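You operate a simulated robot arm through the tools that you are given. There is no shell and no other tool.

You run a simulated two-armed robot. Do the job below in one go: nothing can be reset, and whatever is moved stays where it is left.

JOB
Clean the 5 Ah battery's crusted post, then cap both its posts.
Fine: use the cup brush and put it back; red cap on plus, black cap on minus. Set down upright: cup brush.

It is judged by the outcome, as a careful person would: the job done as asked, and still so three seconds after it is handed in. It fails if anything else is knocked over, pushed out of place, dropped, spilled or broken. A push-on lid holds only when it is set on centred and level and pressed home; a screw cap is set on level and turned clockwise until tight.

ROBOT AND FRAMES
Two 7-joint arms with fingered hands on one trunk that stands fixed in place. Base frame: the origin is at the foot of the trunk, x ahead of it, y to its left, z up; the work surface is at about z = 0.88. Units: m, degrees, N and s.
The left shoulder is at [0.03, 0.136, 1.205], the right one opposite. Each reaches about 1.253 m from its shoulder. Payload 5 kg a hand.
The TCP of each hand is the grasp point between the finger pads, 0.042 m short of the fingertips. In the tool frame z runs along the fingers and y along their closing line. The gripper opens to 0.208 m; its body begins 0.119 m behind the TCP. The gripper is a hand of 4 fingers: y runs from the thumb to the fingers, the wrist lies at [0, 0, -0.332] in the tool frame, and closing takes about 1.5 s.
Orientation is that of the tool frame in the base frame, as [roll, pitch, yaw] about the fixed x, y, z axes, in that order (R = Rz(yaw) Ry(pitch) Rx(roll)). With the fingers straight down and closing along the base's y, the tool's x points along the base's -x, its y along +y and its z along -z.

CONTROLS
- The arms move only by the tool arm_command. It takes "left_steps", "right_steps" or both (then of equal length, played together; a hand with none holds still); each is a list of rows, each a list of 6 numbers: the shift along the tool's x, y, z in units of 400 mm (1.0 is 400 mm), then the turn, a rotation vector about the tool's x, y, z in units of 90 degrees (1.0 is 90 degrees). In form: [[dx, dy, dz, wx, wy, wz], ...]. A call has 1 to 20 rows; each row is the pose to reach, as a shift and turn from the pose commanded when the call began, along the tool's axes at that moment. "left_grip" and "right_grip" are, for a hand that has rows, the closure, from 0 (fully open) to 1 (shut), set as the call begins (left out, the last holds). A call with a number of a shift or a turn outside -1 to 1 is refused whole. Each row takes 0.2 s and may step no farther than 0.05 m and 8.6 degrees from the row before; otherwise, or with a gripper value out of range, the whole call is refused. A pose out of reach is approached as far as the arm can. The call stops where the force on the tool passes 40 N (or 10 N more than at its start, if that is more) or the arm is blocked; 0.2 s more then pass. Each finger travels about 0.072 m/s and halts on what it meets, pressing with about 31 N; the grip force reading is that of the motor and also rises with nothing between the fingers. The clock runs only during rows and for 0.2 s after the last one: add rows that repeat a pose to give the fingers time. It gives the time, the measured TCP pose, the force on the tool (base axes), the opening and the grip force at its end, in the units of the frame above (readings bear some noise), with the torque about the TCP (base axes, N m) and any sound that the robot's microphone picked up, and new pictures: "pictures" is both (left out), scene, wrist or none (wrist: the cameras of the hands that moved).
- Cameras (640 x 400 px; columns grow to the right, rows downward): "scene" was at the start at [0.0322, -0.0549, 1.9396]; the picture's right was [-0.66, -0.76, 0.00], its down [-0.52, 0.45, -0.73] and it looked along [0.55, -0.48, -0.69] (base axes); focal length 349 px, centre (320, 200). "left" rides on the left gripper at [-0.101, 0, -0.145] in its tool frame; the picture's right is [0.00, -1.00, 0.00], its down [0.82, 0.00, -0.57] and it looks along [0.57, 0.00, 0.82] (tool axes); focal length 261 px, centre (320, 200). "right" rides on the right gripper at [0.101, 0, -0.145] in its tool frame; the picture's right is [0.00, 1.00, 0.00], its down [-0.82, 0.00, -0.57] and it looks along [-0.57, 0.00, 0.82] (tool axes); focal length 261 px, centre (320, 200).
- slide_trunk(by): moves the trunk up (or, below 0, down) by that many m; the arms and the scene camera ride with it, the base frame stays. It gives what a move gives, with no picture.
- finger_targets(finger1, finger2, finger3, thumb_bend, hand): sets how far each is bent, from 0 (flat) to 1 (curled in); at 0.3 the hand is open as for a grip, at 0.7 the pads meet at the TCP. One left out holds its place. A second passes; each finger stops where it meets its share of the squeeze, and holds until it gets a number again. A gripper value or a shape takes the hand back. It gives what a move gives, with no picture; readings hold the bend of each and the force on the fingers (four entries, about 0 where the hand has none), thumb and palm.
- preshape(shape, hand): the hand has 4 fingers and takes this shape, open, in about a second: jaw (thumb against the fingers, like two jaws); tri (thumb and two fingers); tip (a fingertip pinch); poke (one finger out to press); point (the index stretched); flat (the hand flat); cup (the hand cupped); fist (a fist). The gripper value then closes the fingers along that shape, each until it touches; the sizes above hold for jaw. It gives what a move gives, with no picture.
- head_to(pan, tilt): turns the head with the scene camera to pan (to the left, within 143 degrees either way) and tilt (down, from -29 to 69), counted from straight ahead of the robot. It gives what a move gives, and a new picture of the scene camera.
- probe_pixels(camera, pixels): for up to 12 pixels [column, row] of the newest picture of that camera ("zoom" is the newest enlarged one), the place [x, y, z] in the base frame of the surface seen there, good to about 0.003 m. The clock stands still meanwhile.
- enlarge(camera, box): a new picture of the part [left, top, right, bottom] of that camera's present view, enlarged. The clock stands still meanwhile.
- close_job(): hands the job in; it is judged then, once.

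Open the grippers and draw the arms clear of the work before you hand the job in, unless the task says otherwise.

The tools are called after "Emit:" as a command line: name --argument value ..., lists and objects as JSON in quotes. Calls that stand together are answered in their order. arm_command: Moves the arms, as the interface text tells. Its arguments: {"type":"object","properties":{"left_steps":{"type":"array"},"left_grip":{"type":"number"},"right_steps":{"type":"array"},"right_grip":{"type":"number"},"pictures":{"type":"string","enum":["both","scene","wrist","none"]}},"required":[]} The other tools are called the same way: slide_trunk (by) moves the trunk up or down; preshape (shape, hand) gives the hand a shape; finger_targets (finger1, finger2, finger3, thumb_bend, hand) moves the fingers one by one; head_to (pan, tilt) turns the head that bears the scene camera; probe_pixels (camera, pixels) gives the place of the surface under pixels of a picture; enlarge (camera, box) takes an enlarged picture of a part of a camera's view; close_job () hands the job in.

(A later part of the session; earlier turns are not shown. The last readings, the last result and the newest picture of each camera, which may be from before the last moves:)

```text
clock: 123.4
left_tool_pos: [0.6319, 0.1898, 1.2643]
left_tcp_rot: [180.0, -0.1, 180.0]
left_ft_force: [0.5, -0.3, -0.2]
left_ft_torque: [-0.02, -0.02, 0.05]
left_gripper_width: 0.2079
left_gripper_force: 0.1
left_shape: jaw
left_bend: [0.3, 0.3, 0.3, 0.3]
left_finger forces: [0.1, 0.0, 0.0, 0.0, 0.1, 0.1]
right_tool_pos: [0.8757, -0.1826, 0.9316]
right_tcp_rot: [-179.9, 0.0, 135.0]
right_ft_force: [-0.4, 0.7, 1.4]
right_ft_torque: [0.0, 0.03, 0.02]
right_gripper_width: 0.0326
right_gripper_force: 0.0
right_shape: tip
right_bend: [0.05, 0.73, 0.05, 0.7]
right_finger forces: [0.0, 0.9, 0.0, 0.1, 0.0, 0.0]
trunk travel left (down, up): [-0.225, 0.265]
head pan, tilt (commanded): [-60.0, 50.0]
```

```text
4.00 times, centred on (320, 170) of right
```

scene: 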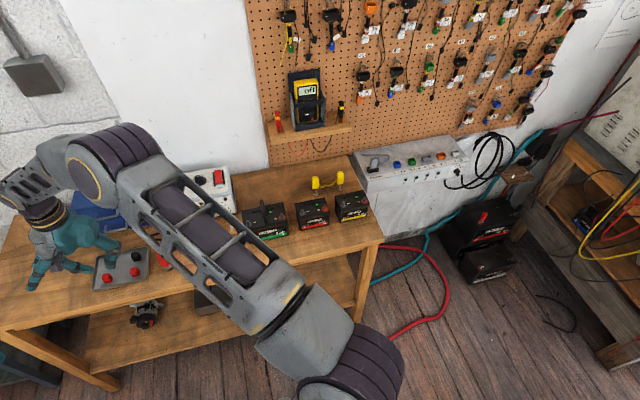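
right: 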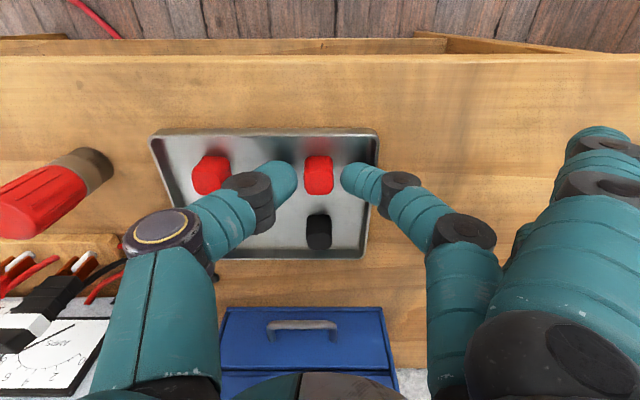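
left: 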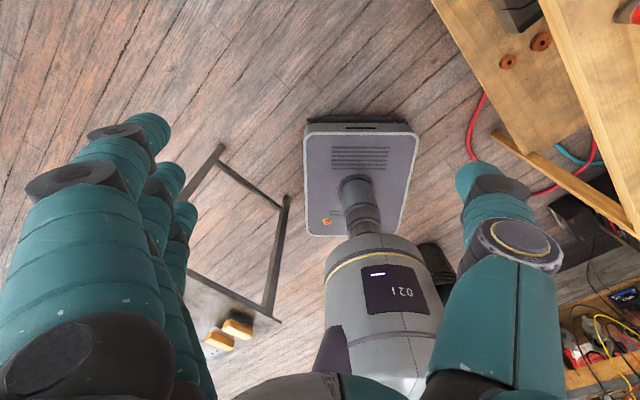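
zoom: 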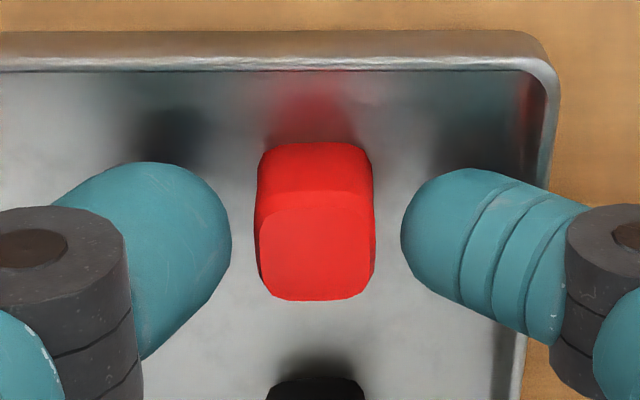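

A light touch remains (0.9 N). I raise 3 mm more and then close the pinch on the cap.

Emit:
arm_command --right_steps '[[0, 0, -0.0075, 0, 0, 0], [0, 0, -0.0075, 0, 0, 0]]' --pictures "none"

Emit:
arm_command --right_steps '[[0, 0, 0, 0, 0, 0], [0, 0, 0, 0, 0, 0], [0, 0, 0, 0, 0, 0], [0, 0, 0, 0, 0, 0]]' --right_grip 0.96 --pictures "wrist"

Emit:
enlarge --camera "right" --box '[240, 120, 400, 220]'

```text
clock: 124.0
left_tool_pos: [0.6326, 0.1887, 1.2652]
left_tcp_rot: [-180.0, 0.0, 180.0]
left_ft_force: [0.1, -0.2, -0.6]
left_ft_torque: [-0.01, 0.02, -0.02]
left_gripper_width: 0.2077
left_gripper_force: 0.0
left_shape: jaw
left_bend: [0.3, 0.3, 0.3, 0.3]
left_finger forces: [0.0, 0.0, 0.0, 0.0, 0.1, 0.1]
right_tool_pos: [0.8765, -0.1812, 0.9337]
right_tcp_rot: [-180.0, 0.0, 135.1]
right_ft_force: [0.6, 0.2, -0.8]
right_ft_torque: [0.05, 0.0, -0.03]
right_gripper_width: 0.0328
right_gripper_force: 0.0
right_shape: tip
right_bend: [0.05, 0.73, 0.05, 0.7]
right_finger forces: [0.1, 0.1, 0.0, 0.0, 0.0, 0.1]
trunk travel left (down, up): [-0.225, 0.265]
head pan, tilt (commanded): [-60.0, 50.0]
```

```text
clock: 125.0
left_tool_pos: [0.6328, 0.1896, 1.2652]
left_tcp_rot: [-180.0, 0.0, -180.0]
left_ft_force: [0.0, 0.0, 0.7]
left_ft_torque: [-0.03, 0.02, 0.0]
left_gripper_width: 0.2079
left_gripper_force: 0.0
left_shape: jaw
left_bend: [0.3, 0.3, 0.3, 0.3]
left_finger forces: [0.1, 0.1, 0.0, 0.1, 0.0, 0.1]
right_tool_pos: [0.8764, -0.1823, 0.9353]
right_tcp_rot: [-179.9, 0.0, 135.0]
right_ft_force: [0.6, -0.1, 0.1]
right_ft_torque: [-0.02, 0.02, 0.01]
right_gripper_width: 0.0183
right_gripper_force: 30.8
right_shape: tip
right_bend: [0.27, 0.72, 0.27, 0.7]
right_finger forces: [0.0, 27.6, 0.0, 0.0, 27.6, 0.0]
trunk travel left (down, up): [-0.225, 0.265]
head pan, tilt (commanded): [-60.0, 50.0]
```

right: 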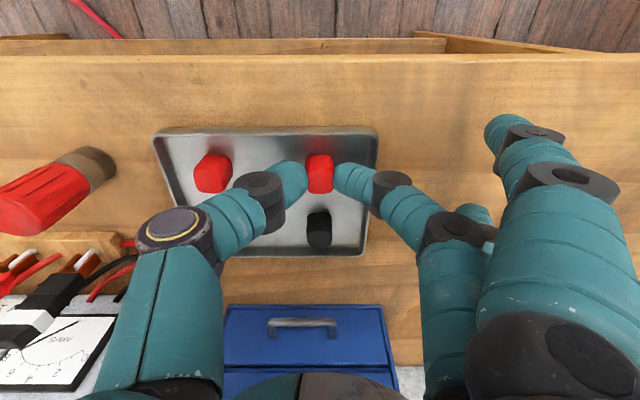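

```text
4.00 times, centred on (320, 170) of right
```

zoom: 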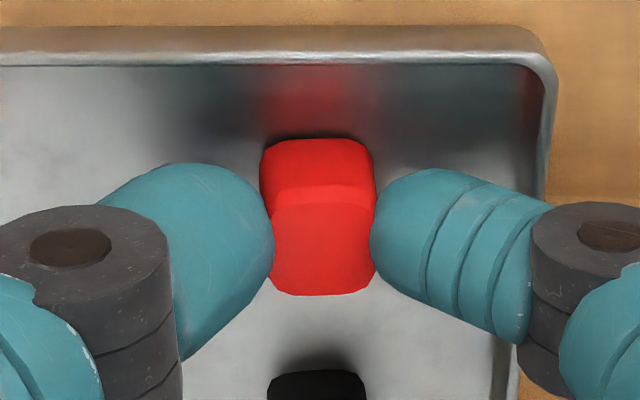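

Cap gripped evenly (27.6/27.6 N) and level. I lift it straight up and start toward the battery.

Emit:
arm_command --right_steps '[[0, 0, -0.04, 0, 0, 0], [0, 0, -0.12, 0, 0, 0], [0, 0, -0.24, 0, 0, 0], [0, 0, -0.36, 0, 0, 0], [0, 0, -0.48, 0, 0, 0], [0, 0, -0.57, 0, 0, 0], [0, -0.11, -0.57, 0, 0, 0], [0, -0.22, -0.57, 0, 0, 0], [0, -0.33, -0.57, 0, 0, 0], [0, -0.44, -0.57, 0, 0, 0], [0, -0.55, -0.57, 0, 0, 0], [0, -0.66, -0.57, 0, 0, 0], [0, -0.75, -0.57, 0, 0, 0], [0, -0.75, -0.57, 0, 0, 0]]' --pictures "both"

Emit:
enlarge --camera "right" --box '[240, 120, 400, 220]'

```text
clock: 128.0
left_tool_pos: [0.634, 0.1908, 1.2644]
left_tcp_rot: [-180.0, 0.1, 180.0]
left_ft_force: [0.4, 0.5, 0.5]
left_ft_torque: [-0.04, 0.07, 0.01]
left_gripper_width: 0.2076
left_gripper_force: 0.2
left_shape: jaw
left_bend: [0.3, 0.3, 0.3, 0.3]
left_finger forces: [0.0, 0.0, 0.0, 0.1, 0.1, 0.1]
right_tool_pos: [0.6647, -0.3955, 1.1632]
right_tcp_rot: [-179.9, 0.0, 135.1]
right_ft_force: [0.1, 0.2, -0.6]
right_ft_torque: [-0.05, 0.09, -0.02]
right_gripper_width: 0.0185
right_gripper_force: 30.8
right_shape: tip
right_bend: [0.28, 0.72, 0.28, 0.7]
right_finger forces: [0.0, 27.9, 0.1, 0.1, 27.7, 0.1]
trunk travel left (down, up): [-0.225, 0.265]
head pan, tilt (commanded): [-60.0, 50.0]
```

scene: 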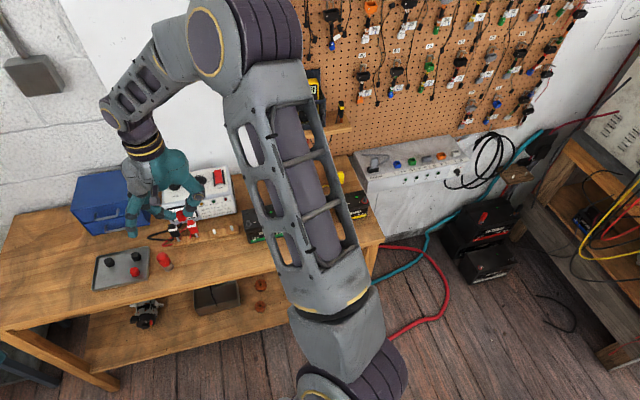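
right: 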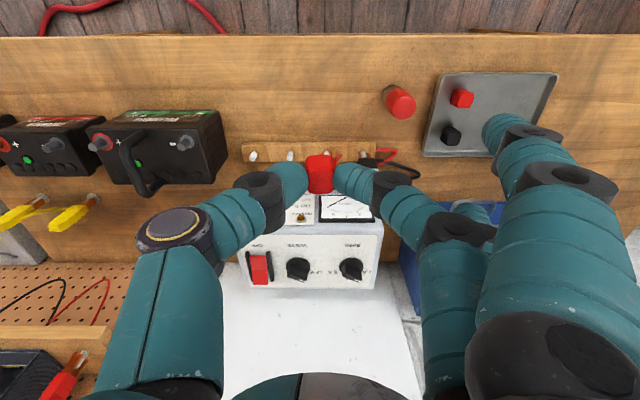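

```text
4.00 times, centred on (320, 170) of right
```

zoom: 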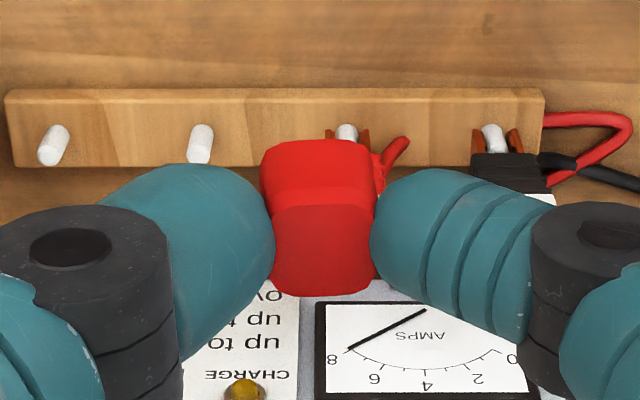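

The cap rides well. Next stretch toward the battery with half of the turn.

Emit:
arm_command --right_steps '[[-0.007, -0.1, 0, 0, 0, -0.055], [-0.014, -0.2, 0, 0, 0, -0.11], [-0.02, -0.3, 0, 0, 0, -0.165], [-0.027, -0.4, 0, 0, 0, -0.22], [-0.034, -0.5, 0, 0, 0, -0.275], [-0.04, -0.6, 0, 0, 0, -0.33], [-0.047, -0.7, 0, 0, 0, -0.385], [-0.054, -0.8, 0, 0, 0, -0.44], [-0.06, -0.9, 0, 0, 0, -0.5], [-0.06, -0.9, 0, 0, 0, -0.5]]' --pictures "none"

```text
clock: 130.2
left_tool_pos: [0.6327, 0.1898, 1.2644]
left_tcp_rot: [180.0, 0.0, -179.9]
left_ft_force: [1.1, 1.4, 0.6]
left_ft_torque: [-0.02, 0.1, 0.05]
left_gripper_width: 0.2077
left_gripper_force: 0.1
left_shape: jaw
left_bend: [0.3, 0.3, 0.3, 0.3]
left_finger forces: [0.0, 0.0, 0.0, 0.0, 0.0, 0.1]
right_tool_pos: [0.4269, -0.6654, 1.1662]
right_tcp_rot: [-179.9, -0.1, -179.9]
right_ft_force: [0.5, -0.1, -0.5]
right_ft_torque: [-0.05, 0.07, 0.0]
right_gripper_width: 0.0184
right_gripper_force: 30.7
right_shape: tip
right_bend: [0.28, 0.72, 0.28, 0.7]
right_finger forces: [0.0, 27.9, 0.0, 0.0, 28.0, 0.0]
trunk travel left (down, up): [-0.225, 0.265]
head pan, tilt (commanded): [-60.0, 50.0]
```

Next I bring it over the plus post, finishing the turn to yaw -135, and lower to z≈1.09.

Emit:
arm_command --right_steps '[[0.0643, -0.0746, 0, 0, 0, -0.0833], [0.1287, -0.1492, 0, 0, 0, -0.1667], [0.193, -0.2237, 0, 0, 0, -0.25], [0.2573, -0.2983, 0, 0, 0, -0.3333], [0.3217, -0.3729, 0, 0, 0, -0.4167], [0.386, -0.4475, 0, 0, 0, -0.5], [0.386, -0.4475, 0.1, 0, 0, -0.5], [0.386, -0.4475, 0.1875, 0, 0, -0.5], [0.386, -0.4475, 0.1875, 0, 0, -0.5]]' --pictures "both"

Emit:
enlarge --camera "right" --box '[240, 90, 400, 190]'

Emit:
probe_pixels --camera "zoom" --pixels '[[310, 130], [310, 120], [325, 230], [325, 160]]'

```text
clock: 132.2
left_tool_pos: [0.6374, 0.1918, 1.2626]
left_tcp_rot: [-179.9, -0.2, -180.0]
left_ft_force: [1.6, 1.5, -1.3]
left_ft_torque: [-0.35, 0.29, 0.0]
left_gripper_width: 0.208
left_gripper_force: 0.0
left_shape: jaw
left_bend: [0.3, 0.3, 0.3, 0.3]
left_finger forces: [0.0, 0.0, 0.0, 0.1, 0.1, 0.0]
right_tool_pos: [0.2772, -0.8421, 1.0915]
right_tcp_rot: [-179.9, -0.2, -134.8]
right_ft_force: [4.2, 3.3, 1.2]
right_ft_torque: [-0.27, 0.61, -0.02]
right_gripper_width: 0.018
right_gripper_force: 31.1
right_shape: tip
right_bend: [0.28, 0.72, 0.28, 0.7]
right_finger forces: [0.0, 28.5, 0.0, 0.1, 28.4, 0.0]
trunk travel left (down, up): [-0.225, 0.265]
head pan, tilt (commanded): [-60.0, 50.0]
```

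scene: 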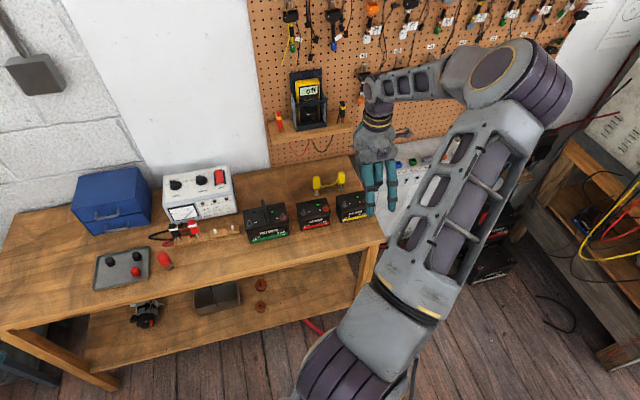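
right: 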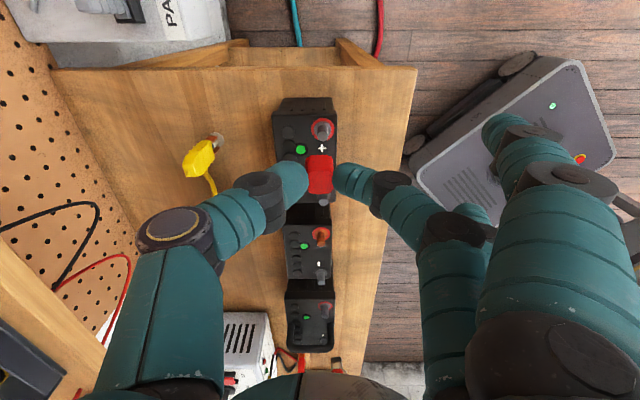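

```text
4.00 times, centred on (320, 140) of right
```

zoom: 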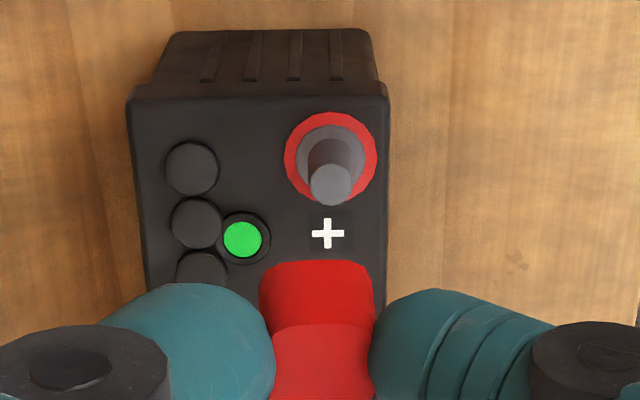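

```text
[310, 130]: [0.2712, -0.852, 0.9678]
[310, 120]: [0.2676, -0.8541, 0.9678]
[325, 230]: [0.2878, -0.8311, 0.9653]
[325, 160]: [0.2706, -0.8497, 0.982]
```

I let the arm settle, then measure the post against the cap.

Emit:
arm_command --right_steps '[[0, 0, 0, 0, 0, 0], [0, 0, 0, 0, 0, 0], [0, 0, 0, 0, 0, 0]]' --pictures "both"

Emit:
enlarge --camera "right" --box '[280, 100, 376, 160]'

Emit:
probe_pixels --camera "zoom" --pixels '[[285, 230], [260, 235], [310, 235], [285, 210], [285, 250]]'

```text
clock: 133.0
left_tool_pos: [0.6316, 0.1878, 1.2654]
left_tcp_rot: [179.9, 0.0, -180.0]
left_ft_force: [-1.4, -0.7, 0.6]
left_ft_torque: [0.06, -0.07, 0.0]
left_gripper_width: 0.2079
left_gripper_force: 0.0
left_shape: jaw
left_bend: [0.3, 0.3, 0.3, 0.3]
left_finger forces: [0.1, 0.0, 0.1, 0.0, 0.0, 0.1]
right_tool_pos: [0.2727, -0.846, 1.0887]
right_tcp_rot: [-179.9, 0.0, -135.0]
right_ft_force: [0.3, -0.2, -0.7]
right_ft_torque: [0.07, -0.07, 0.02]
right_gripper_width: 0.0181
right_gripper_force: 30.8
right_shape: tip
right_bend: [0.28, 0.72, 0.28, 0.7]
right_finger forces: [0.0, 28.5, 0.0, 0.1, 28.4, 0.0]
trunk travel left (down, up): [-0.225, 0.265]
head pan, tilt (commanded): [-60.0, 50.0]
```

scene: 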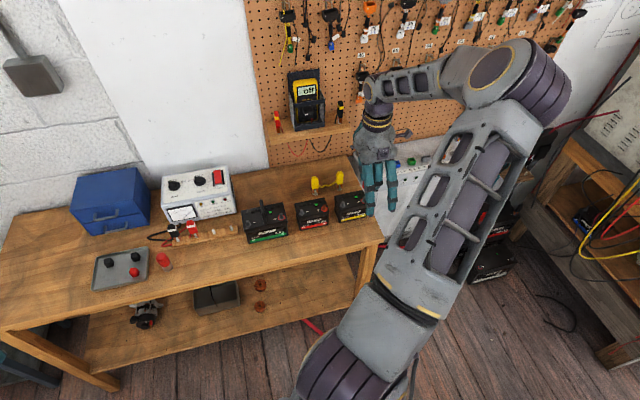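
right: 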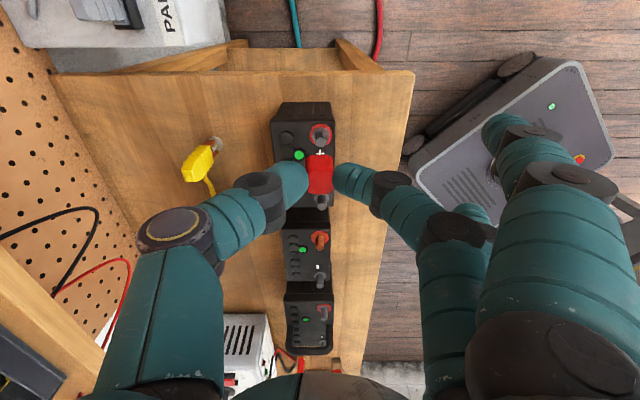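

```text
6.67 times, centred on (328, 130) of right
```

zoom: 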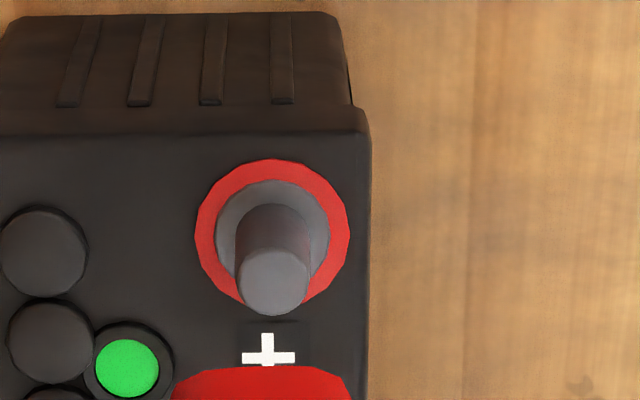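

```text
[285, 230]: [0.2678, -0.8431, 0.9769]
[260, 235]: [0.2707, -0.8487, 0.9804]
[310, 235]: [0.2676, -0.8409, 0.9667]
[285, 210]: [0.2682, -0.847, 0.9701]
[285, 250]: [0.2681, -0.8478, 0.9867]
```

By the camera model the post is at (-1.8, +1.0) mm and the cap centre at (-1.8, +0.6) mm in the tool frame: aligned. I lower to z≈1.04, just above the post top.

Emit:
arm_command --right_steps '[[0, 0.001, 0.04, 0, 0, 0], [0, 0.001, 0.08, 0, 0, 0], [0, 0.001, 0.11, 0, 0, 0], [0, 0.001, 0.122, 0, 0, 0], [0, 0.001, 0.122, 0, 0, 0], [0, 0.001, 0.122, 0, 0, 0]]' --pictures "both"

Emit:
enlarge --camera "right" --box '[272, 110, 368, 170]'

Emit:
enlarge --camera "scene" --box '[340, 180, 404, 220]'

```text
clock: 134.4
left_tool_pos: [0.6327, 0.1892, 1.2667]
left_tcp_rot: [-179.9, 0.0, -179.9]
left_ft_force: [-0.2, 0.0, -0.1]
left_ft_torque: [-0.05, -0.01, -0.01]
left_gripper_width: 0.2077
left_gripper_force: 0.0
left_shape: jaw
left_bend: [0.3, 0.3, 0.3, 0.3]
left_finger forces: [0.0, 0.1, 0.0, 0.1, 0.0, 0.0]
right_tool_pos: [0.2731, -0.8448, 1.0407]
right_tcp_rot: [180.0, 0.0, -135.1]
right_ft_force: [-0.3, -0.2, 0.2]
right_ft_torque: [0.0, 0.01, 0.02]
right_gripper_width: 0.0182
right_gripper_force: 30.9
right_shape: tip
right_bend: [0.28, 0.72, 0.28, 0.7]
right_finger forces: [0.0, 28.3, 0.1, 0.0, 28.3, 0.0]
trunk travel left (down, up): [-0.225, 0.265]
head pan, tilt (commanded): [-60.0, 50.0]
```

scene: 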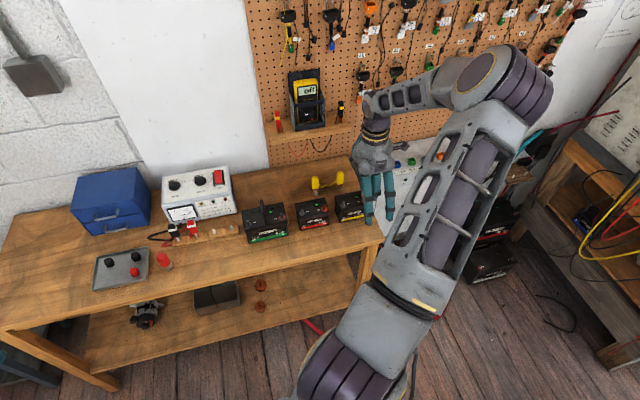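
right: 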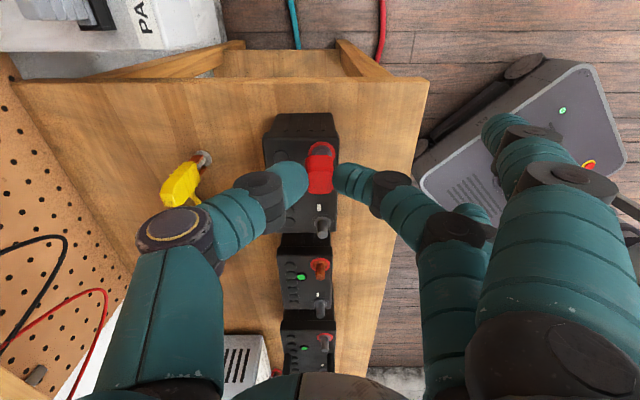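

```text
6.67 times, centred on (320, 140) of right
```

zoom: 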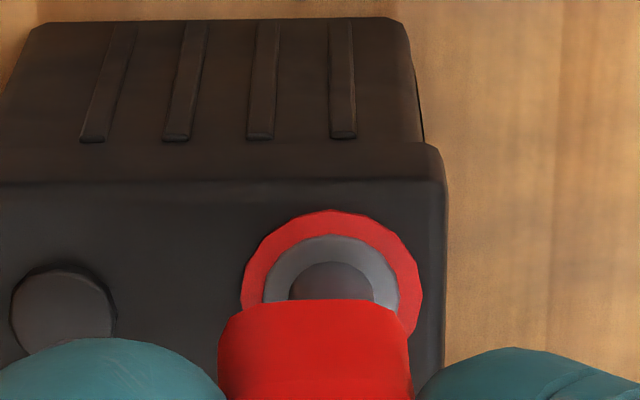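

```text
10.00 times, centred on (372, 200) of scene
```

zoom: 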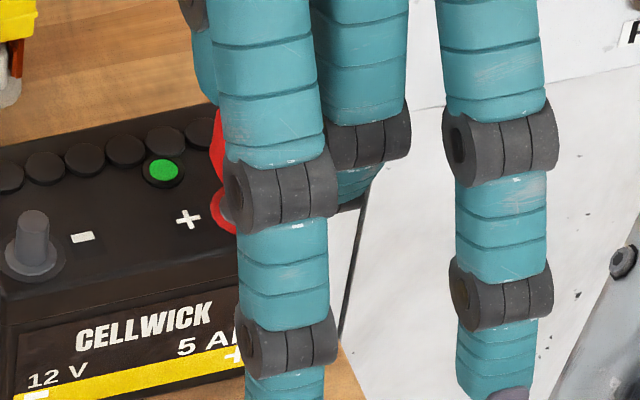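

The collar centre (zoom col 332) is about 2 mm toward the finger side of the cap centre (315). I shift 2 mm and lower in 2 mm steps to z≈1.03.

Emit:
arm_command --right_steps '[[0, 0.005, 0, 0, 0, 0], [0, 0.005, 0.005, 0, 0, 0], [0, 0.005, 0.01, 0, 0, 0], [0, 0.005, 0.015, 0, 0, 0], [0, 0.005, 0.02, 0, 0, 0], [0, 0.005, 0.025, 0, 0, 0], [0, 0.005, 0.025, 0, 0, 0]]' --pictures "wrist"

Emit:
enlarge --camera "right" --box '[272, 110, 368, 170]'

```text
clock: 136.0
left_tool_pos: [0.6323, 0.1884, 1.2651]
left_tcp_rot: [-180.0, 0.0, 180.0]
left_ft_force: [-0.2, 0.0, -0.3]
left_ft_torque: [-0.01, 0.02, 0.0]
left_gripper_width: 0.2079
left_gripper_force: 0.2
left_shape: jaw
left_bend: [0.3, 0.3, 0.3, 0.3]
left_finger forces: [0.0, 0.0, 0.0, 0.0, 0.0, 0.0]
right_tool_pos: [0.2705, -0.8439, 1.0303]
right_tcp_rot: [-180.0, -0.2, -135.1]
right_ft_force: [0.0, -0.9, 0.1]
right_ft_torque: [0.03, -0.03, 0.01]
right_gripper_width: 0.0184
right_gripper_force: 31.1
right_shape: tip
right_bend: [0.28, 0.72, 0.28, 0.7]
right_finger forces: [0.0, 28.3, 0.0, 0.1, 28.2, 0.0]
trunk travel left (down, up): [-0.225, 0.265]
head pan, tilt (commanded): [-60.0, 50.0]
```

right: 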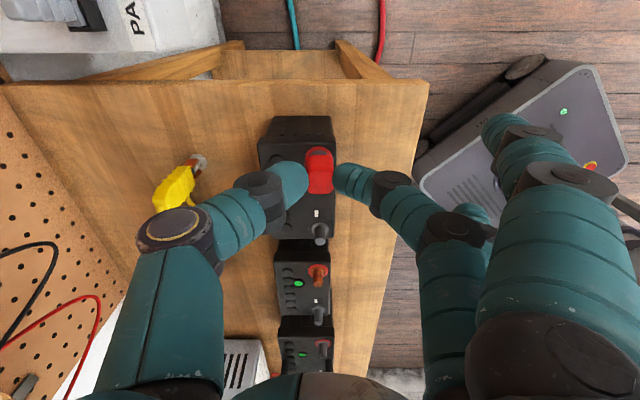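

```text
6.67 times, centred on (320, 140) of right
```

zoom: 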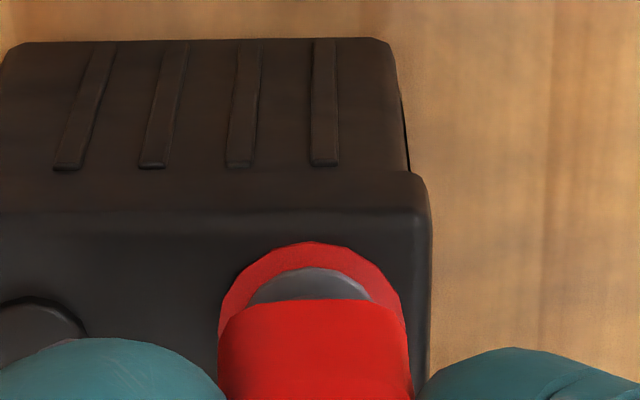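

Now the ring and cap are in line within half a millimetre and no force shows. I lower on in 1.5 mm steps to seat the cap over the post.

Emit:
arm_command --right_steps '[[0, 0, 0.00375, 0, 0, 0], [0, 0, 0.0075, 0, 0, 0], [0, 0, 0.01125, 0, 0, 0], [0, 0, 0.015, 0, 0, 0], [0, 0, 0.01875, 0, 0, 0], [0, 0, 0.0225, 0, 0, 0], [0, 0, 0.0225, 0, 0, 0]]' --pictures "wrist"

Emit:
enlarge --camera "right" --box '[272, 120, 368, 180]'

```text
clock: 137.6
left_tool_pos: [0.634, 0.19, 1.2655]
left_tcp_rot: [180.0, 0.0, 180.0]
left_ft_force: [-0.2, -0.1, -0.4]
left_ft_torque: [-0.01, 0.03, -0.01]
left_gripper_width: 0.208
left_gripper_force: 0.0
left_shape: jaw
left_bend: [0.3, 0.3, 0.3, 0.3]
left_finger forces: [0.0, 0.0, 0.1, 0.1, 0.1, 0.0]
right_tool_pos: [0.2705, -0.8431, 1.0215]
right_tcp_rot: [-180.0, -0.1, -135.0]
right_ft_force: [0.5, -0.5, 0.1]
right_ft_torque: [0.0, 0.0, 0.05]
right_gripper_width: 0.0183
right_gripper_force: 31.1
right_shape: tip
right_bend: [0.28, 0.72, 0.28, 0.7]
right_finger forces: [0.1, 28.3, 0.1, 0.0, 28.3, 0.0]
trunk travel left (down, up): [-0.225, 0.265]
head pan, tilt (commanded): [-60.0, 50.0]
```

right: 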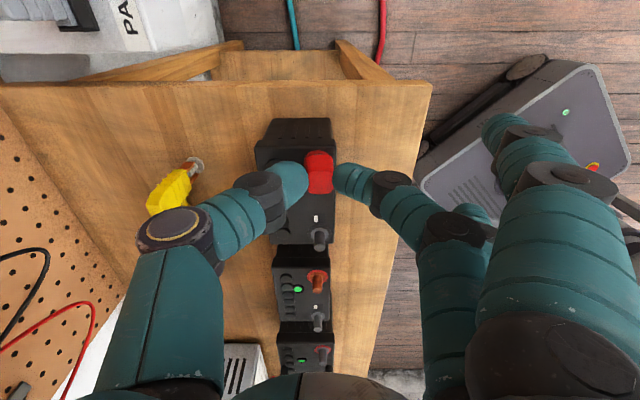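

```text
6.67 times, centred on (320, 150) of right
```

zoom: 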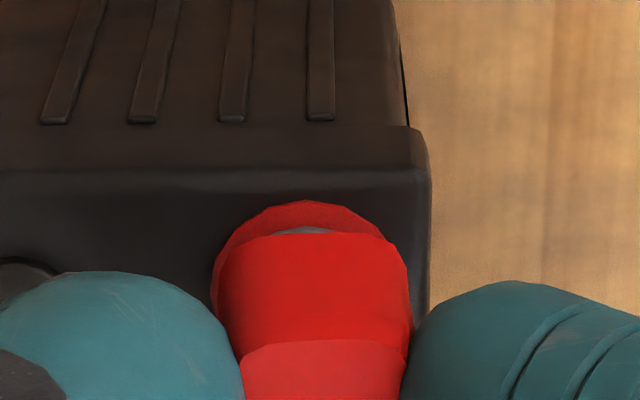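

The cap has slid over the post without resistance. I go on lowering in 1 mm steps until it meets something.

Emit:
arm_command --right_steps '[[0, 0, 0.0025, 0, 0, 0], [0, 0, 0.005, 0, 0, 0], [0, 0, 0.0075, 0, 0, 0], [0, 0, 0.01, 0, 0, 0], [0, 0, 0.0125, 0, 0, 0], [0, 0, 0.015, 0, 0, 0], [0, 0, 0.015, 0, 0, 0]]' --pictures "wrist"

Emit:
enlarge --camera "right" --box '[272, 120, 368, 180]'

```text
clock: 139.2
left_tool_pos: [0.6325, 0.1893, 1.2653]
left_tcp_rot: [179.9, -0.1, 180.0]
left_ft_force: [0.0, -0.1, -0.6]
left_ft_torque: [0.0, -0.04, -0.05]
left_gripper_width: 0.2079
left_gripper_force: 0.1
left_shape: jaw
left_bend: [0.3, 0.3, 0.3, 0.3]
left_finger forces: [0.1, 0.0, 0.0, 0.0, 0.0, 0.1]
right_tool_pos: [0.2705, -0.8439, 1.0146]
right_tcp_rot: [-180.0, -0.2, -135.0]
right_ft_force: [1.0, 0.7, 2.3]
right_ft_torque: [0.0, 0.0, -0.01]
right_gripper_width: 0.0183
right_gripper_force: 30.9
right_shape: tip
right_bend: [0.28, 0.72, 0.28, 0.7]
right_finger forces: [0.0, 28.6, 0.1, 0.1, 28.7, 0.1]
trunk travel left (down, up): [-0.225, 0.265]
head pan, tilt (commanded): [-60.0, 50.0]
```

right: 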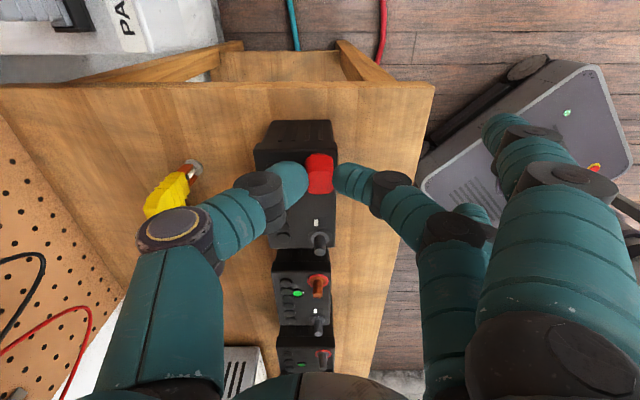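

```text
6.67 times, centred on (320, 150) of right
```

zoom: 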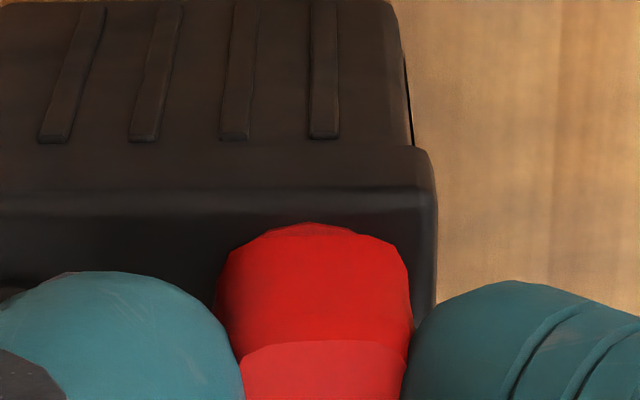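

First contact (2.3 N). I press down gently in 0.8 mm steps to push the cap home.

Emit:
arm_command --right_steps '[[0, 0, 0.002, 0, 0, 0], [0, 0, 0.004, 0, 0, 0], [0, 0, 0.006, 0, 0, 0], [0, 0, 0.008, 0, 0, 0], [0, 0, 0.008, 0, 0, 0]]' --pictures "wrist"

Emit:
enlarge --camera "right" --box '[272, 120, 368, 180]'

```text
clock: 140.4
left_tool_pos: [0.6316, 0.1899, 1.266]
left_tcp_rot: [-180.0, -0.1, -180.0]
left_ft_force: [0.3, -0.1, 0.5]
left_ft_torque: [0.03, 0.0, 0.01]
left_gripper_width: 0.2077
left_gripper_force: 0.2
left_shape: jaw
left_bend: [0.3, 0.3, 0.3, 0.3]
left_finger forces: [0.0, 0.1, 0.1, 0.1, 0.0, 0.1]
right_tool_pos: [0.2701, -0.8423, 1.0155]
right_tcp_rot: [-179.9, -0.1, -135.0]
right_ft_force: [0.3, -2.4, 20.5]
right_ft_torque: [-0.08, 0.05, 0.03]
right_gripper_width: 0.0192
right_gripper_force: 31.0
right_shape: tip
right_bend: [0.28, 0.72, 0.28, 0.71]
right_finger forces: [0.0, 33.6, 0.0, 0.0, 35.9, 0.0]
trunk travel left (down, up): [-0.225, 0.265]
head pan, tilt (commanded): [-60.0, 50.0]
```

right: 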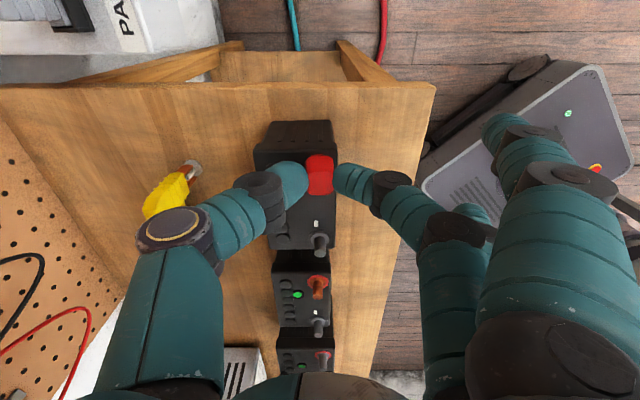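

```text
6.67 times, centred on (320, 150) of right
```

zoom: 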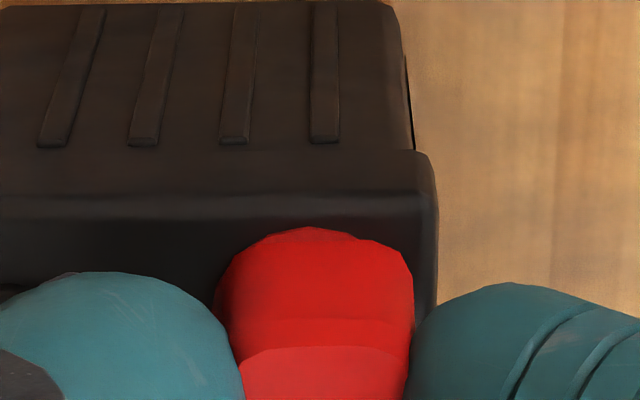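

Pressed at 20 N. I open the pinch to release the cap and rise straight up to inspect.

Emit:
arm_command --right_steps '[[0, 0, -0.004, 0, 0, 0], [0, 0, -0.006, 0, 0, 0], [0, 0, -0.006, 0, 0, 0], [0, 0, -0.006, 0, 0, 0]]' --right_grip 0.82 --pictures "none"

Emit:
arm_command --right_steps '[[0, 0, -0.03, 0, 0, 0], [0, 0, -0.08, 0, 0, 0], [0, 0, -0.16, 0, 0, 0], [0, 0, -0.22, 0, 0, 0], [0, 0, -0.22, 0, 0, 0], [0, 0, -0.22, 0, 0, 0]]' --pictures "both"

Emit:
enlarge --camera "right" --box '[272, 90, 368, 150]'

Emit:
enlarge --camera "scene" --box '[320, 180, 384, 220]'

```text
clock: 141.4
left_tool_pos: [0.6327, 0.1892, 1.2646]
left_tcp_rot: [-180.0, 0.0, -180.0]
left_ft_force: [1.1, 0.0, -0.8]
left_ft_torque: [0.02, 0.0, -0.01]
left_gripper_width: 0.2079
left_gripper_force: 0.1
left_shape: jaw
left_bend: [0.3, 0.3, 0.3, 0.3]
left_finger forces: [0.0, 0.0, 0.1, 0.1, 0.0, 0.0]
right_tool_pos: [0.2704, -0.843, 1.0146]
right_tcp_rot: [-180.0, 0.1, -135.0]
right_ft_force: [0.2, 0.7, -0.7]
right_ft_torque: [0.01, -0.03, 0.03]
right_gripper_width: 0.0369
right_gripper_force: 0.1
right_shape: tip
right_bend: [0.06, 0.73, 0.06, 0.7]
right_finger forces: [0.0, 0.0, 0.0, 0.0, 0.1, 0.0]
trunk travel left (down, up): [-0.225, 0.265]
head pan, tilt (commanded): [-60.0, 50.0]
```

```text
clock: 142.8
left_tool_pos: [0.6319, 0.19, 1.2655]
left_tcp_rot: [179.9, 0.0, 180.0]
left_ft_force: [0.1, 0.3, 0.2]
left_ft_torque: [-0.03, 0.0, 0.0]
left_gripper_width: 0.208
left_gripper_force: 0.1
left_shape: jaw
left_bend: [0.3, 0.3, 0.3, 0.3]
left_finger forces: [0.0, 0.1, 0.1, 0.1, 0.0, 0.1]
right_tool_pos: [0.2705, -0.845, 1.1019]
right_tcp_rot: [180.0, -0.1, -135.1]
right_ft_force: [-0.5, 1.1, 0.1]
right_ft_torque: [-0.03, 0.0, -0.02]
right_gripper_width: 0.0372
right_gripper_force: 0.1
right_shape: tip
right_bend: [0.05, 0.73, 0.05, 0.7]
right_finger forces: [0.0, 0.1, 0.0, 0.1, 0.0, 0.1]
trunk travel left (down, up): [-0.225, 0.265]
head pan, tilt (commanded): [-60.0, 50.0]
```

scene: 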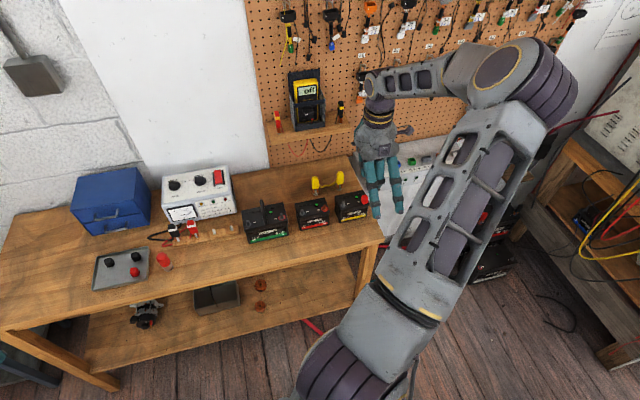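
right: 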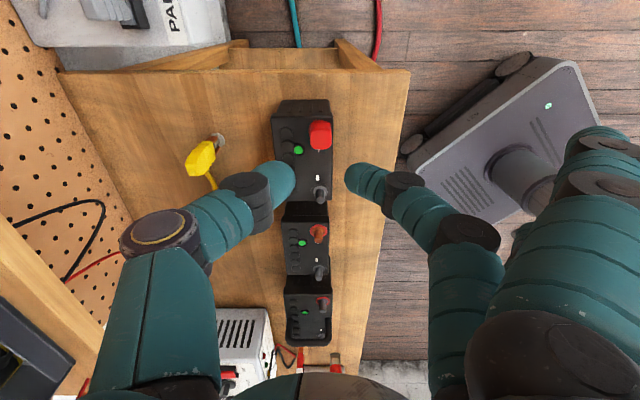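

```text
6.67 times, centred on (320, 120) of right
```

zoom: 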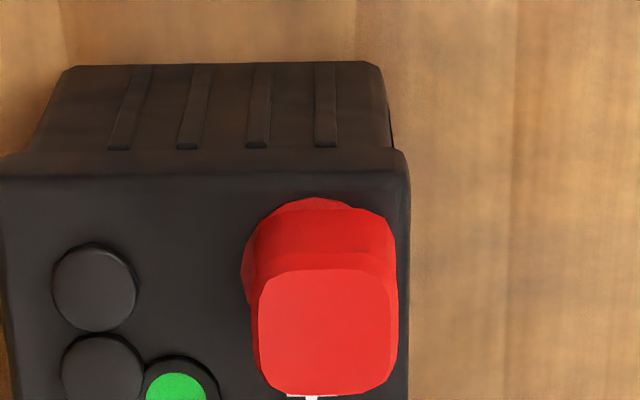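

```text
10.00 times, centred on (352, 200) of scene
```

zoom: 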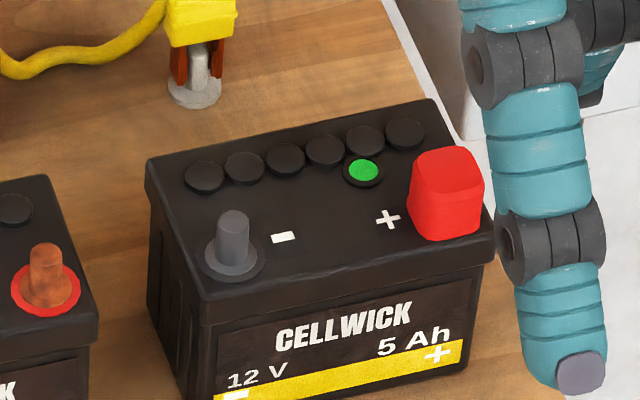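

The red cap sits on the plus post and looks level. I probe its top height and corners to judge seating.

Emit:
probe_pixels --camera "zoom" --pixels '[[448, 165], [425, 165], [472, 165], [448, 155], [448, 178], [440, 210], [430, 232], [470, 232], [232, 220], [390, 190], [415, 175], [480, 185]]'

Emit:
probe_pixels --camera "right" --pixels '[[320, 140], [314, 134], [328, 134], [314, 146], [328, 146], [320, 128], [320, 123], [310, 136]]'

```text
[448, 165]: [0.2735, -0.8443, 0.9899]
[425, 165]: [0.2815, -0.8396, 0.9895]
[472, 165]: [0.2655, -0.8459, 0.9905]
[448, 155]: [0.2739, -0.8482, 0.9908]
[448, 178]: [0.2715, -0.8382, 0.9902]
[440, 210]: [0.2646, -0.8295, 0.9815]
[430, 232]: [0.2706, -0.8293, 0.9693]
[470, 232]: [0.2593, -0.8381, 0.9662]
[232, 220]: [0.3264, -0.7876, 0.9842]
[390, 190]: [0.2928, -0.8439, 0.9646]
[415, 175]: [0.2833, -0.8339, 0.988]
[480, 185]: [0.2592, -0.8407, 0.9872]
```

```text
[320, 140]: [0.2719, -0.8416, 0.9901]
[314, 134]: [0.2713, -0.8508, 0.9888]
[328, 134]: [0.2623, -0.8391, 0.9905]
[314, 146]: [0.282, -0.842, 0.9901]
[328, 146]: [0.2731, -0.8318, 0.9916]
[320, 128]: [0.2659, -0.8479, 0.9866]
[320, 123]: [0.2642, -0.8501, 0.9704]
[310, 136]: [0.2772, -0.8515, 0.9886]
```

Top reads 0.990 all over: seated and level. To be sure it is pressed home I'll press from above; I take the poke shape up here and look where the finger tip is.

Emit:
preshape --hand "right" --shape "poke"

Emit:
arm_command --right_steps '[[0, 0, 0, 0, 0, 0]]' --pictures "both"

Emit:
enlarge --camera "scene" --box '[320, 140, 448, 220]'

```text
clock: 143.7
left_tool_pos: [0.6331, 0.1898, 1.2657]
left_tcp_rot: [-179.9, 0.0, -180.0]
left_ft_force: [0.1, -0.7, 0.2]
left_ft_torque: [0.0, 0.02, -0.02]
left_gripper_width: 0.2081
left_gripper_force: 0.0
left_shape: jaw
left_bend: [0.3, 0.3, 0.3, 0.3]
left_finger forces: [0.1, 0.0, 0.1, 0.1, 0.0, 0.1]
right_tool_pos: [0.2698, -0.8438, 1.1029]
right_tcp_rot: [180.0, -0.2, -135.1]
right_ft_force: [0.1, 0.2, 0.3]
right_ft_torque: [0.0, -0.01, 0.01]
right_gripper_width: 0.0
right_gripper_force: 0.1
right_shape: poke
right_bend: [1.0, 1.0, 1.0, 0.45]
right_finger forces: [0.1, 0.0, 0.0, 0.1, 0.1, 0.0]
trunk travel left (down, up): [-0.225, 0.265]
head pan, tilt (commanded): [-60.0, 50.0]
```

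```text
clock: 144.1
left_tool_pos: [0.6334, 0.1897, 1.2645]
left_tcp_rot: [179.9, 0.0, -180.0]
left_ft_force: [-0.1, -0.2, -0.4]
left_ft_torque: [0.03, 0.03, 0.01]
left_gripper_width: 0.2078
left_gripper_force: 0.0
left_shape: jaw
left_bend: [0.3, 0.3, 0.3, 0.3]
left_finger forces: [0.1, 0.0, 0.0, 0.0, 0.0, 0.0]
right_tool_pos: [0.2706, -0.8447, 1.1026]
right_tcp_rot: [179.9, -0.1, -135.1]
right_ft_force: [-0.3, -0.2, 0.1]
right_ft_torque: [0.0, 0.04, -0.01]
right_gripper_width: 0.0
right_gripper_force: 0.0
right_shape: poke
right_bend: [1.0, 1.0, 1.0, 0.45]
right_finger forces: [0.0, 0.0, 0.0, 0.0, 0.0, 0.0]
trunk travel left (down, up): [-0.225, 0.265]
head pan, tilt (commanded): [-60.0, 50.0]
```

scene: 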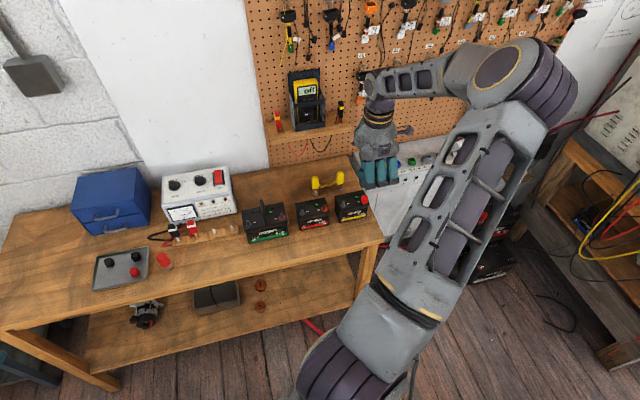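
right: 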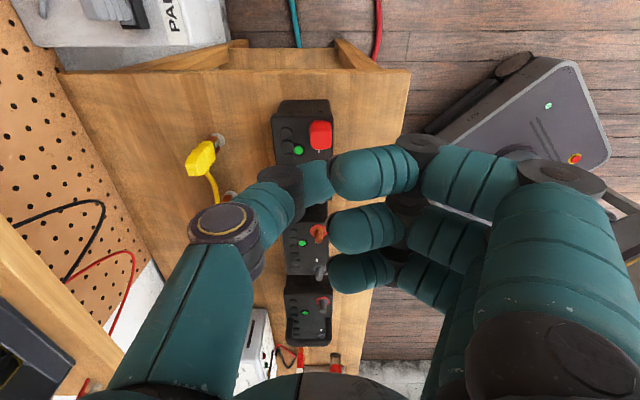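

```text
5.00 times, centred on (384, 180) of scene
```

zoom: 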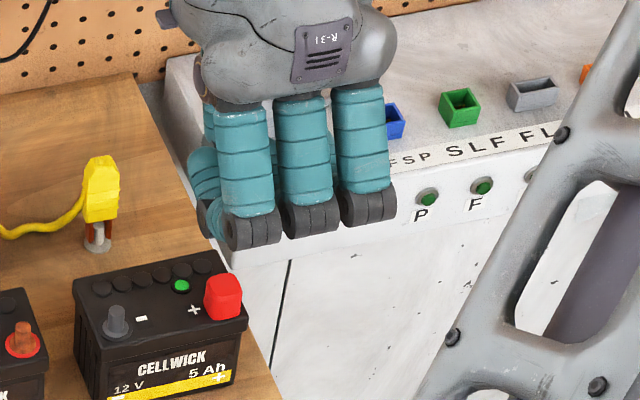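

In poke all fingers curl with the middle knuckles lowest, which makes a stiff pressing face. I probe the knuckles to know where they are in the tool frame.

Emit:
probe_pixels --camera "zoom" --pixels '[[312, 230], [298, 225], [325, 222], [255, 240], [368, 215], [310, 205], [312, 215], [205, 220]]'

Emit:
probe_pixels --camera "right" --pixels '[[410, 205], [395, 200], [422, 205], [345, 230], [335, 220], [375, 225], [420, 145], [405, 265], [316, 185], [440, 215], [435, 235], [340, 175]]'

```text
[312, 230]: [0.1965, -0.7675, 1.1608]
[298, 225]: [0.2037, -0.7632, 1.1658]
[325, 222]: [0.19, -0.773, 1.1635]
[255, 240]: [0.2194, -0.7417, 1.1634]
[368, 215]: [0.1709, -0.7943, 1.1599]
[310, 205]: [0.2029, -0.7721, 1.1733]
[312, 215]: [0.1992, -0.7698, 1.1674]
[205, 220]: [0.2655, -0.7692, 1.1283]
```

```text
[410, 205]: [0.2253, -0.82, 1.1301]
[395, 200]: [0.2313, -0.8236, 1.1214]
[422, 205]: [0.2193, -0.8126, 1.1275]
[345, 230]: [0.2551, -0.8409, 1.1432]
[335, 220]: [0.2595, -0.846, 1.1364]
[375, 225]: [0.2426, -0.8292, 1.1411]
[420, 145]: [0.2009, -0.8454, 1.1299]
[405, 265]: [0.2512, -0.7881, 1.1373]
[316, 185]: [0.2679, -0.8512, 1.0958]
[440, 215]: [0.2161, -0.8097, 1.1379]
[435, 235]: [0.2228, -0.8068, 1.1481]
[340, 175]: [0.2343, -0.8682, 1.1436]
```

The poke face is off-axis, so I return to the tip shape and close it fully: the two tips together make a firm presser on the TCP axis.

Emit:
preshape --hand "right" --shape "tip"

Emit:
arm_command --right_steps '[[0, 0, 0, 0, 0, 0], [0, 0, 0, 0, 0, 0], [0, 0, 0, 0, 0, 0], [0, 0, 0, 0, 0, 0], [0, 0, 0, 0, 0, 0], [0, 0, 0, 0, 0, 0], [0, 0, 0, 0, 0, 0], [0, 0, 0, 0, 0, 0]]' --right_grip 1.0 --pictures "both"

Emit:
enlarge --camera "right" --box '[240, 100, 400, 200]'

```text
clock: 145.0
left_tool_pos: [0.6329, 0.1894, 1.2672]
left_tcp_rot: [180.0, 0.0, -180.0]
left_ft_force: [-0.1, 0.6, 0.4]
left_ft_torque: [-0.01, 0.01, -0.02]
left_gripper_width: 0.2081
left_gripper_force: 0.1
left_shape: jaw
left_bend: [0.3, 0.3, 0.3, 0.3]
left_finger forces: [0.0, 0.0, 0.0, 0.0, 0.1, 0.0]
right_tool_pos: [0.2708, -0.8445, 1.1018]
right_tcp_rot: [-180.0, -0.1, -135.0]
right_ft_force: [0.0, -0.9, -0.4]
right_ft_torque: [0.03, 0.0, -0.03]
right_gripper_width: 0.208
right_gripper_force: 0.1
right_shape: tip
right_bend: [0.06, 0.3, 0.06, 0.3]
right_finger forces: [0.0, 0.0, 0.0, 0.0, 0.1, 0.0]
trunk travel left (down, up): [-0.225, 0.265]
head pan, tilt (commanded): [-60.0, 50.0]
```

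```text
clock: 146.8
left_tool_pos: [0.6332, 0.1892, 1.2659]
left_tcp_rot: [179.9, 0.0, 180.0]
left_ft_force: [0.0, -0.5, -0.5]
left_ft_torque: [0.06, -0.01, 0.0]
left_gripper_width: 0.2079
left_gripper_force: 0.1
left_shape: jaw
left_bend: [0.3, 0.3, 0.3, 0.3]
left_finger forces: [0.0, 0.0, 0.1, 0.0, 0.0, 0.0]
right_tool_pos: [0.2703, -0.8438, 1.1018]
right_tcp_rot: [180.0, -0.2, -135.0]
right_ft_force: [0.4, 0.0, 0.1]
right_ft_torque: [-0.03, -0.01, -0.01]
right_gripper_width: 0.0
right_gripper_force: 25.7
right_shape: tip
right_bend: [0.13, 0.7, 0.13, 0.7]
right_finger forces: [0.1, 0.1, 0.1, 0.0, 0.0, 0.0]
trunk travel left (down, up): [-0.225, 0.265]
head pan, tilt (commanded): [-60.0, 50.0]
```

scene: 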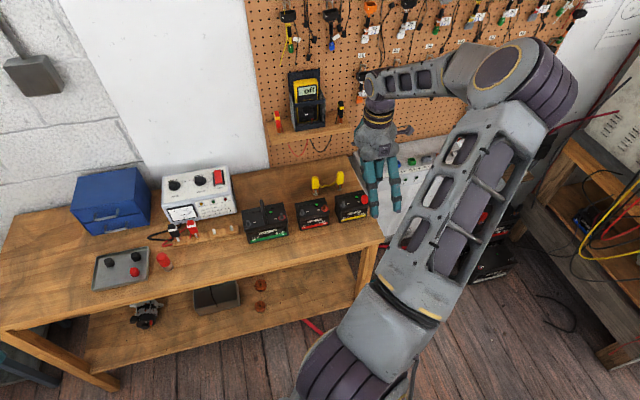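
right: 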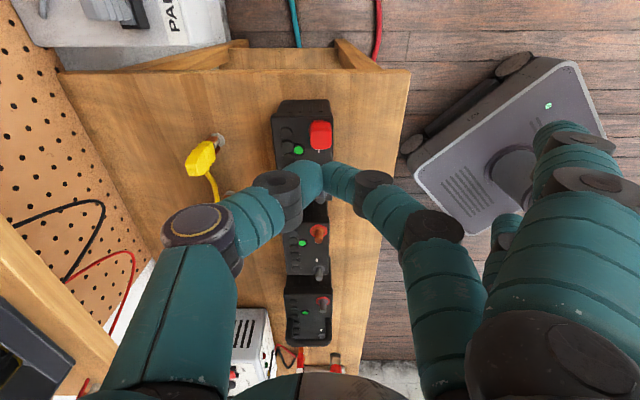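

```text
4.00 times, centred on (320, 150) of right
```

zoom: 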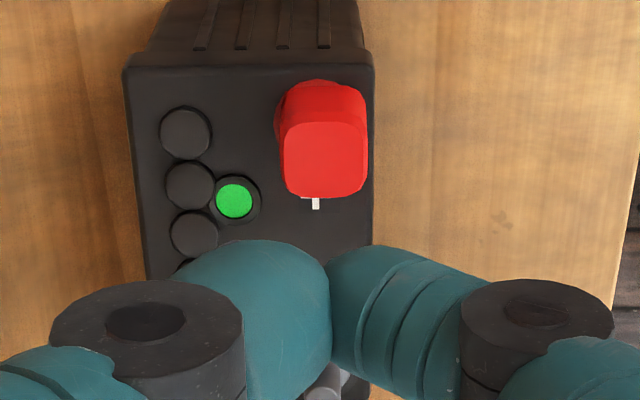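

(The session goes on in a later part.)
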